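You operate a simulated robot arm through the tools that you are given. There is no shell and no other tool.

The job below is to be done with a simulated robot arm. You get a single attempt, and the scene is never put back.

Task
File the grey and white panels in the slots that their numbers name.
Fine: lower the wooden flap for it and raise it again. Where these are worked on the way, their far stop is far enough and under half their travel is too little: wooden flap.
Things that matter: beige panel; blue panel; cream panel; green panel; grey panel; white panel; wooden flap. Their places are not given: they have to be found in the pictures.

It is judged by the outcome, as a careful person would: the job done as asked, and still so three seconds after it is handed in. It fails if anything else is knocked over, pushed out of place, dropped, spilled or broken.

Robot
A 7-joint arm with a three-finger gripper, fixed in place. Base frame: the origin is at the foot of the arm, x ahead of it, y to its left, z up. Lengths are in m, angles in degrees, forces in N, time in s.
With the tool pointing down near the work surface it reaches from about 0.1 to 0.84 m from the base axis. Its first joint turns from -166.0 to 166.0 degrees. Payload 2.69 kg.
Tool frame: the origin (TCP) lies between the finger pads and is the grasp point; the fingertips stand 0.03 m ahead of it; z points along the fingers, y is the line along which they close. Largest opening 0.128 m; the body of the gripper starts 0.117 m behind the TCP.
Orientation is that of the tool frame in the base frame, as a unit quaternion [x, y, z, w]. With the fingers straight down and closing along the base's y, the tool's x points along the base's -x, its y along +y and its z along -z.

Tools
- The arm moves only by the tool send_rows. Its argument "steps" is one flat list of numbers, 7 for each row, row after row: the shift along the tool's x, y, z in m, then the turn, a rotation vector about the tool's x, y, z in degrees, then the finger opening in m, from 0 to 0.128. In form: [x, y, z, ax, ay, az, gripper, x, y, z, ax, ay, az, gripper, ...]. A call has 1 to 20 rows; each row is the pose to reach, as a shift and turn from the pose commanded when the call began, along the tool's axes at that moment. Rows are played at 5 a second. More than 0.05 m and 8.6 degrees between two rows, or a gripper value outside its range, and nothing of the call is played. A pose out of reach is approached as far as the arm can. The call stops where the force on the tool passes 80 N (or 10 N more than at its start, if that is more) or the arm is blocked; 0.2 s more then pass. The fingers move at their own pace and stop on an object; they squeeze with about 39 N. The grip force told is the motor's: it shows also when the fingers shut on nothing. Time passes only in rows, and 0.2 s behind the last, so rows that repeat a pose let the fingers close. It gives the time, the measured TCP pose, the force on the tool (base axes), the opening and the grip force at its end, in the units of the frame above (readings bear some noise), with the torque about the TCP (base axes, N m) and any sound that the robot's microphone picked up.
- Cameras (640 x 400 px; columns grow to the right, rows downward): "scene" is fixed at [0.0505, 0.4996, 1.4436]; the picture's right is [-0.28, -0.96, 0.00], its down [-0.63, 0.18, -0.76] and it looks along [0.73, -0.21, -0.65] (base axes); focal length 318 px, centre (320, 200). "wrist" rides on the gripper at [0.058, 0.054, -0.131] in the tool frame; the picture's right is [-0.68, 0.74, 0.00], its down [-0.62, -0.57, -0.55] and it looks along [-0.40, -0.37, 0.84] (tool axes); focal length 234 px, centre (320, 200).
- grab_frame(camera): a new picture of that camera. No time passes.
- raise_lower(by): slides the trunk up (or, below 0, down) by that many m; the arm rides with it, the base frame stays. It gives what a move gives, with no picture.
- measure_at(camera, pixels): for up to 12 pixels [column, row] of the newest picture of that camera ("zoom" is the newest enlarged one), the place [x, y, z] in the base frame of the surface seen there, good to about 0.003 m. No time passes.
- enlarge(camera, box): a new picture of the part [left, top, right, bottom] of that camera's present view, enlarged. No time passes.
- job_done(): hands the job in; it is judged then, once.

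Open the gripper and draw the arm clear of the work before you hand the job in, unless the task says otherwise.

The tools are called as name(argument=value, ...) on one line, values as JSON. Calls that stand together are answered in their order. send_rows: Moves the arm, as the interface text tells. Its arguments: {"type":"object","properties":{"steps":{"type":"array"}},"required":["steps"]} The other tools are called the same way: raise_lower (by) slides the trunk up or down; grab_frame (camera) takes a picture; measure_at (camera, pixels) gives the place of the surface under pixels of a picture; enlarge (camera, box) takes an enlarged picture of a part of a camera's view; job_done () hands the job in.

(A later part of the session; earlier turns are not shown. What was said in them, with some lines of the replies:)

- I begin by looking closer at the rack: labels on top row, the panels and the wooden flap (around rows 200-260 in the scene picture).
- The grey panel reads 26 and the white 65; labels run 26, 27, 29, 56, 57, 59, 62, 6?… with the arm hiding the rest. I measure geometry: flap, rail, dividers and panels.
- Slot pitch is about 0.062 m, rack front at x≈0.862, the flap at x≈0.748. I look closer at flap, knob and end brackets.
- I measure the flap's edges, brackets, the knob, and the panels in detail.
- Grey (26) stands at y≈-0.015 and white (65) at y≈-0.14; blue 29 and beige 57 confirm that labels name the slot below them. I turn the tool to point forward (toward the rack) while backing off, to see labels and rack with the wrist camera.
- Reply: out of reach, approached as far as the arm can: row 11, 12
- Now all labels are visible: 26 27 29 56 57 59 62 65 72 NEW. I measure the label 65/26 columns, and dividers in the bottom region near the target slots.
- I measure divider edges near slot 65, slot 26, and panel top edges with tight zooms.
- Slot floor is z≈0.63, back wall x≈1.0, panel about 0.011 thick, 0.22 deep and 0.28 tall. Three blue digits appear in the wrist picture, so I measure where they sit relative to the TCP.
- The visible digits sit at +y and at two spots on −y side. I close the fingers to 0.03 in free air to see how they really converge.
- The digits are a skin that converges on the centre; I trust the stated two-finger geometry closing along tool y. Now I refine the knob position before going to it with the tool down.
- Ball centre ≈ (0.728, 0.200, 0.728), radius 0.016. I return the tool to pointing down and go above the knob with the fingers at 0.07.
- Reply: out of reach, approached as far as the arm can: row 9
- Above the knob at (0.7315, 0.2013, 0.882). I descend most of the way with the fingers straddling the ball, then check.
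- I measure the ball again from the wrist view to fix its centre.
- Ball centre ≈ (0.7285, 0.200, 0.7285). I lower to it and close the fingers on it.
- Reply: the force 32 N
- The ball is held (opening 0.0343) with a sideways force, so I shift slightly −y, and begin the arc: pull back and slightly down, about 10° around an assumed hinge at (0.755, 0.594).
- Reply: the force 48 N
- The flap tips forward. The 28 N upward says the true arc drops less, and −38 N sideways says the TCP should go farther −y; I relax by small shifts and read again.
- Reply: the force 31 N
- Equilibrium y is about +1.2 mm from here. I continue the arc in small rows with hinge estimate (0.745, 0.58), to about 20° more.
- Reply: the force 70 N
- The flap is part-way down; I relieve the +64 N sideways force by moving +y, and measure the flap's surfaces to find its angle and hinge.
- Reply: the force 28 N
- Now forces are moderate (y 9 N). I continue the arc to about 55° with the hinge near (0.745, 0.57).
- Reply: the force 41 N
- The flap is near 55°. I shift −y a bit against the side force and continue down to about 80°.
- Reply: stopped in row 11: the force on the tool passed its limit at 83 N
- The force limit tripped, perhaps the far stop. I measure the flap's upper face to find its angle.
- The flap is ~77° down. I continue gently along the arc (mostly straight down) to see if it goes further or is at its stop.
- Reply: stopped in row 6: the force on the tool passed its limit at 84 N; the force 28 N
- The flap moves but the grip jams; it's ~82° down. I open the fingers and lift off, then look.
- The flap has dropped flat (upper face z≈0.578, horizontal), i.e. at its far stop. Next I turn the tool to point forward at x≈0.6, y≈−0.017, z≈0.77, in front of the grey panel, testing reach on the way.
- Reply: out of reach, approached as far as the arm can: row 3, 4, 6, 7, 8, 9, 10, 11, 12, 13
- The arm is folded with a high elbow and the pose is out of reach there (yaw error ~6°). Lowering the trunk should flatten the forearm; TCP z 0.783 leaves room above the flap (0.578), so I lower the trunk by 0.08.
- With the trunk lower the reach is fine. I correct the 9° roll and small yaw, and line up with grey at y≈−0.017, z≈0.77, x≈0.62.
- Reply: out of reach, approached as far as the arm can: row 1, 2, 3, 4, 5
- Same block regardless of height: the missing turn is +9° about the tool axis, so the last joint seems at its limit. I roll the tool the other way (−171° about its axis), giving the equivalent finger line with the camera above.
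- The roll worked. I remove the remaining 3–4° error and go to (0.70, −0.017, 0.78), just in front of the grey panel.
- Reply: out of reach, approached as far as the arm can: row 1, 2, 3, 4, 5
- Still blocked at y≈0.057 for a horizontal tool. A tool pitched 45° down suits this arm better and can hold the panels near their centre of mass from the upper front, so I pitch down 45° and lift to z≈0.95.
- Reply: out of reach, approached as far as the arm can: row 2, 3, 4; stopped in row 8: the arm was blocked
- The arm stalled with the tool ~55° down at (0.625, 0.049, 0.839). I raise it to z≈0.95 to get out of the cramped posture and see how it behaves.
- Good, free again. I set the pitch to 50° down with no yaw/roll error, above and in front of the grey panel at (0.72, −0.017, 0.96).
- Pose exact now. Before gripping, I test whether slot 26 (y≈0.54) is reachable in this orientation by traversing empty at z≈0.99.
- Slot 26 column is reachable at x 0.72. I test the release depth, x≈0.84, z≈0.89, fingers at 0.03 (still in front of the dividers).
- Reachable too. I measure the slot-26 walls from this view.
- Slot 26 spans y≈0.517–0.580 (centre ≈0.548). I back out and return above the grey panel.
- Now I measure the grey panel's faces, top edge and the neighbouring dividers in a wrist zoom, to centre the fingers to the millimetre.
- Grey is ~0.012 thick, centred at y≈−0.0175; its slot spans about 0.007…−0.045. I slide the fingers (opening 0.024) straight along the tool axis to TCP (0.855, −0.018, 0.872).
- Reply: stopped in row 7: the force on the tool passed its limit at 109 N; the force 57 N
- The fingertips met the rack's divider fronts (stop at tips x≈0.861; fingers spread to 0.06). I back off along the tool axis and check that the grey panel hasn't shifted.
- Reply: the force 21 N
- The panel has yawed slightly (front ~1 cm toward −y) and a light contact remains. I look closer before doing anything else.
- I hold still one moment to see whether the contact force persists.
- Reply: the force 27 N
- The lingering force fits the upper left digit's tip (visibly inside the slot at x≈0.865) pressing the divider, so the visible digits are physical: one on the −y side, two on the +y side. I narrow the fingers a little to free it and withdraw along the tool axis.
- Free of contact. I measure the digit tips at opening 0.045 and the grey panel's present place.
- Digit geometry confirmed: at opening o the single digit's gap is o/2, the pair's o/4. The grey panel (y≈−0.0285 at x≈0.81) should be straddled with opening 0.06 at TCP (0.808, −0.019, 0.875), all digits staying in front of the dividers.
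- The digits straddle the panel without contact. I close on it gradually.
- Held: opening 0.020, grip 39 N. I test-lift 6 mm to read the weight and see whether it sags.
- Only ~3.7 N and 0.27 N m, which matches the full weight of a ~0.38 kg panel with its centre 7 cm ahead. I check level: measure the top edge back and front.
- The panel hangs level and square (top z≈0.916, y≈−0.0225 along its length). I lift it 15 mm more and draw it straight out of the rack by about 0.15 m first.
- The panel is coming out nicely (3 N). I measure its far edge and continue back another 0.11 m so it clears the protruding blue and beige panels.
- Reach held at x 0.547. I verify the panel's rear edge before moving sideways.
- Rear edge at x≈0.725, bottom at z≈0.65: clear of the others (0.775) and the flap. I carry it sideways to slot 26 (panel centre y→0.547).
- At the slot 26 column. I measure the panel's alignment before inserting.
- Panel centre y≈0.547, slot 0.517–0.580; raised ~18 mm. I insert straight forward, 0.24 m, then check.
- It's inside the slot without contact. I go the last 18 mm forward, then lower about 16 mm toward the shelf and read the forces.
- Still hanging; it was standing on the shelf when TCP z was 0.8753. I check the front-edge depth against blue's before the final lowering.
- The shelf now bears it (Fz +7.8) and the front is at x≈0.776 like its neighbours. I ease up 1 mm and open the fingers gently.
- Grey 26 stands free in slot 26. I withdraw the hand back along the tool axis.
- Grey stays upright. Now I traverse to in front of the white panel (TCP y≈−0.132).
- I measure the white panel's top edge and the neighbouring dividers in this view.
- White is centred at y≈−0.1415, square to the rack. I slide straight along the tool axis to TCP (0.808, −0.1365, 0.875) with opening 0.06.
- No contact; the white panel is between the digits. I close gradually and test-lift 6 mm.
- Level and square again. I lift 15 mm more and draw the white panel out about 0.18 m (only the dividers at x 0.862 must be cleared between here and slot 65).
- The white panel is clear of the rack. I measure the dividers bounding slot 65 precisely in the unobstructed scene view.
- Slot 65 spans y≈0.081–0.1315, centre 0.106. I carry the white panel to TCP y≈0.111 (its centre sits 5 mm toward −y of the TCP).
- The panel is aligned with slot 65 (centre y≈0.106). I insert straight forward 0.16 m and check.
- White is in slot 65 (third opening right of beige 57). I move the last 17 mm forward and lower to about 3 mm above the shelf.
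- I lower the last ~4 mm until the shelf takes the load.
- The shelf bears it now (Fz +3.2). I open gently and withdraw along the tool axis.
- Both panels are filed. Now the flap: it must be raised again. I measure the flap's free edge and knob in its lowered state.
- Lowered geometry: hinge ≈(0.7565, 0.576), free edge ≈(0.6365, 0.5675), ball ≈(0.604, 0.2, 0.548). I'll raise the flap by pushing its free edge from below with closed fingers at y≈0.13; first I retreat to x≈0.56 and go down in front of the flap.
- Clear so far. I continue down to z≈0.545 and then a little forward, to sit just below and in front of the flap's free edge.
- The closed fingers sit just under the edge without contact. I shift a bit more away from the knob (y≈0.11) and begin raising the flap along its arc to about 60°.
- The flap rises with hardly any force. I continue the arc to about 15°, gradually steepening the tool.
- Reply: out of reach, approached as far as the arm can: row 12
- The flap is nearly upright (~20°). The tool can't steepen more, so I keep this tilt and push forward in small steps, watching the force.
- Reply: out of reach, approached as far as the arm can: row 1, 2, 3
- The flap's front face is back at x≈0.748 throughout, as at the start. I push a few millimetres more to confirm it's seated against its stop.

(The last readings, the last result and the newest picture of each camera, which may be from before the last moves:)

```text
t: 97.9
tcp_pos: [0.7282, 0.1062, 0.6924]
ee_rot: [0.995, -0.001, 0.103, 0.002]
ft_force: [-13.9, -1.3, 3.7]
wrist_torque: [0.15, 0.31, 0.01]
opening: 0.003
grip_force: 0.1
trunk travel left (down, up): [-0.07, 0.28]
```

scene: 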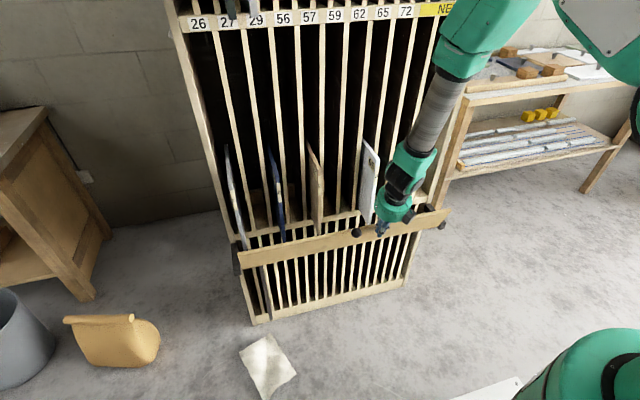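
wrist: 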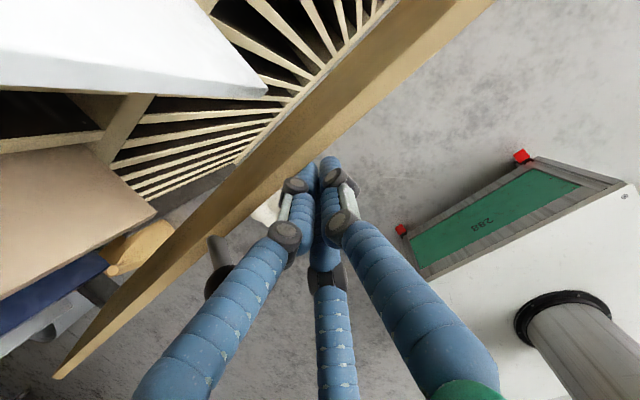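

The flap is firm against its stop (14 N). I back off in −x, then rise clear and open the gripper.

send_rows(steps=[-0.02, 0, -0.004, 0, 0, 0, 0.004, -0.05, 0, -0.0105, 0, 0, 0, 0.004, -0.085, 0, -0.018, 0, 0, 0, 0.004, -0.12, 0, -0.0255, 0, 0, 0, 0.004, -0.145, 0, -0.0307, 0, 0, 0, 0.004, -0.137, 0, -0.07, 0, 0, 0, 0.02, -0.129, 0, -0.11, 0, 0, 0, 0.04, -0.121, 0, -0.15, 0, 0, 0, 0.06, -0.113, 0, -0.19, 0, 0, 0, 0.08, -0.105, 0, -0.23, 0, 0, 0, 0.1, -0.1, 0, -0.26, 0, 0, 0, 0.1])

grab_frame(camera="scene")

grab_frame(camera="wrist")

```text
t: 100.3
tcp_pos: [0.5752, 0.1078, 0.9308]
ee_rot: [0.995, 0.0, 0.103, 0.001]
ft_force: [-0.6, -0.2, 0.2]
wrist_torque: [-0.02, -0.01, 0.03]
opening: 0.1002
grip_force: 0.0
trunk travel left (down, up): [-0.07, 0.28]
```

```text
taken
```

scene: 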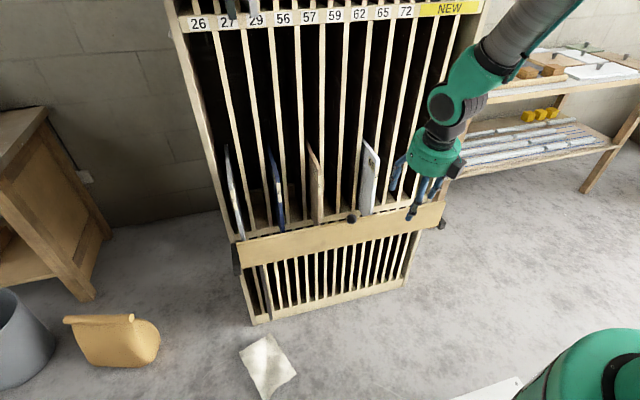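

```text
taken
```

wrist: 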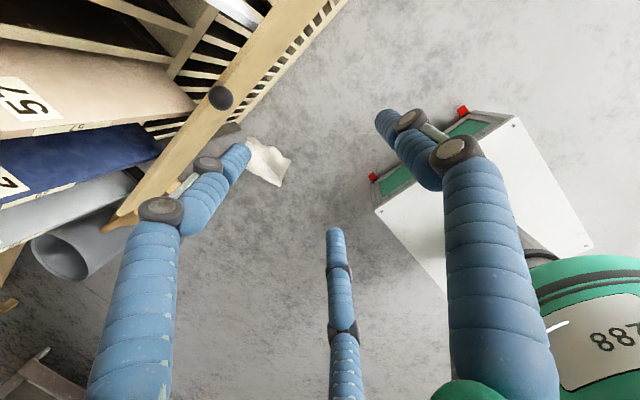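

The flap is up and the hand is clear. I do a last check of the panels' places and the flap.

enlarge(camera="scene", box=[200, 120, 460, 270])

measure_at(camera="scene", pixels=[[238, 215], [231, 170], [282, 215], [319, 205], [369, 180], [363, 205], [376, 160], [300, 240], [300, 250], [420, 220], [352, 219], [372, 200]])

enlarge(camera="scene", box=[160, 0, 320, 100])

```text
2.46 times, centred on (330, 195) of scene
```

zoom: 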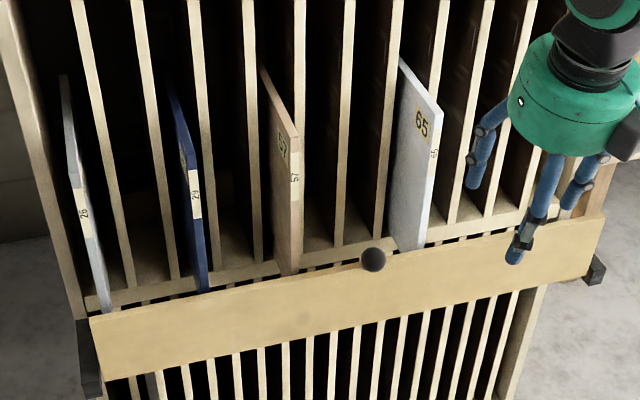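

```text
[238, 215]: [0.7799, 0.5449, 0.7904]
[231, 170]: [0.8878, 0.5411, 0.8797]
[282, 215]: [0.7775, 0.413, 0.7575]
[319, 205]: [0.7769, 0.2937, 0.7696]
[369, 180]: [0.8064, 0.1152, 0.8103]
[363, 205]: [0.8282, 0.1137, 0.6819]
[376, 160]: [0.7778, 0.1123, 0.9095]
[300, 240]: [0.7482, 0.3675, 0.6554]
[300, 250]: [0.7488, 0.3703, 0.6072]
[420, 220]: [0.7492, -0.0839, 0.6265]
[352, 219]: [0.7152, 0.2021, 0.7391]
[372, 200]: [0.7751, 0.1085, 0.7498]
```

```text
4.00 times, centred on (240, 50) of scene
```

zoom: 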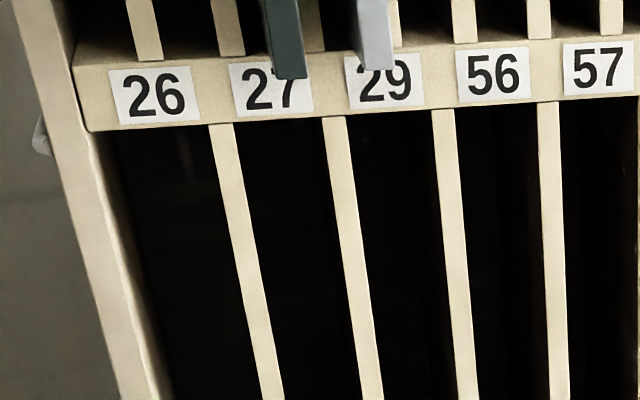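

Grey 26 stands in slot 26 (y≈0.545) and white 65 in slot 65 (y≈0.107). Both have their fronts at x≈0.777, like their neighbours. Blue, beige and the upper panels are where they were, the flap is upright at x≈0.748 and the knob is back in place. The gripper is open and clear, so I hand the job in.

job_done()

```text
The job is handed in.
```

I filed the grey panel in slot 26 and the white panel in slot 65, and the job is handed in. Both stand upright with their front edges level with the blue and beige panels.

- **Flap:** I lowered it with the knob to about 82°. When I let go it fell the last few degrees to horizontal, which I took as its far stop. Afterwards I pushed it back upright until it was firm against its stop, at the same position it started in.
- **Bump on the way:** On my first try at gripping the grey panel, the fingers hit the slot dividers at about 109 N. This turned the panel about 9° in its slot. I backed off, gripped it again and it came out square. I saw no damage.
- **Everything else:** In the last pictures the blue and beige panels and the two in the upper rack were where they had been. The gripper was open and clear of the rack when I handed in.
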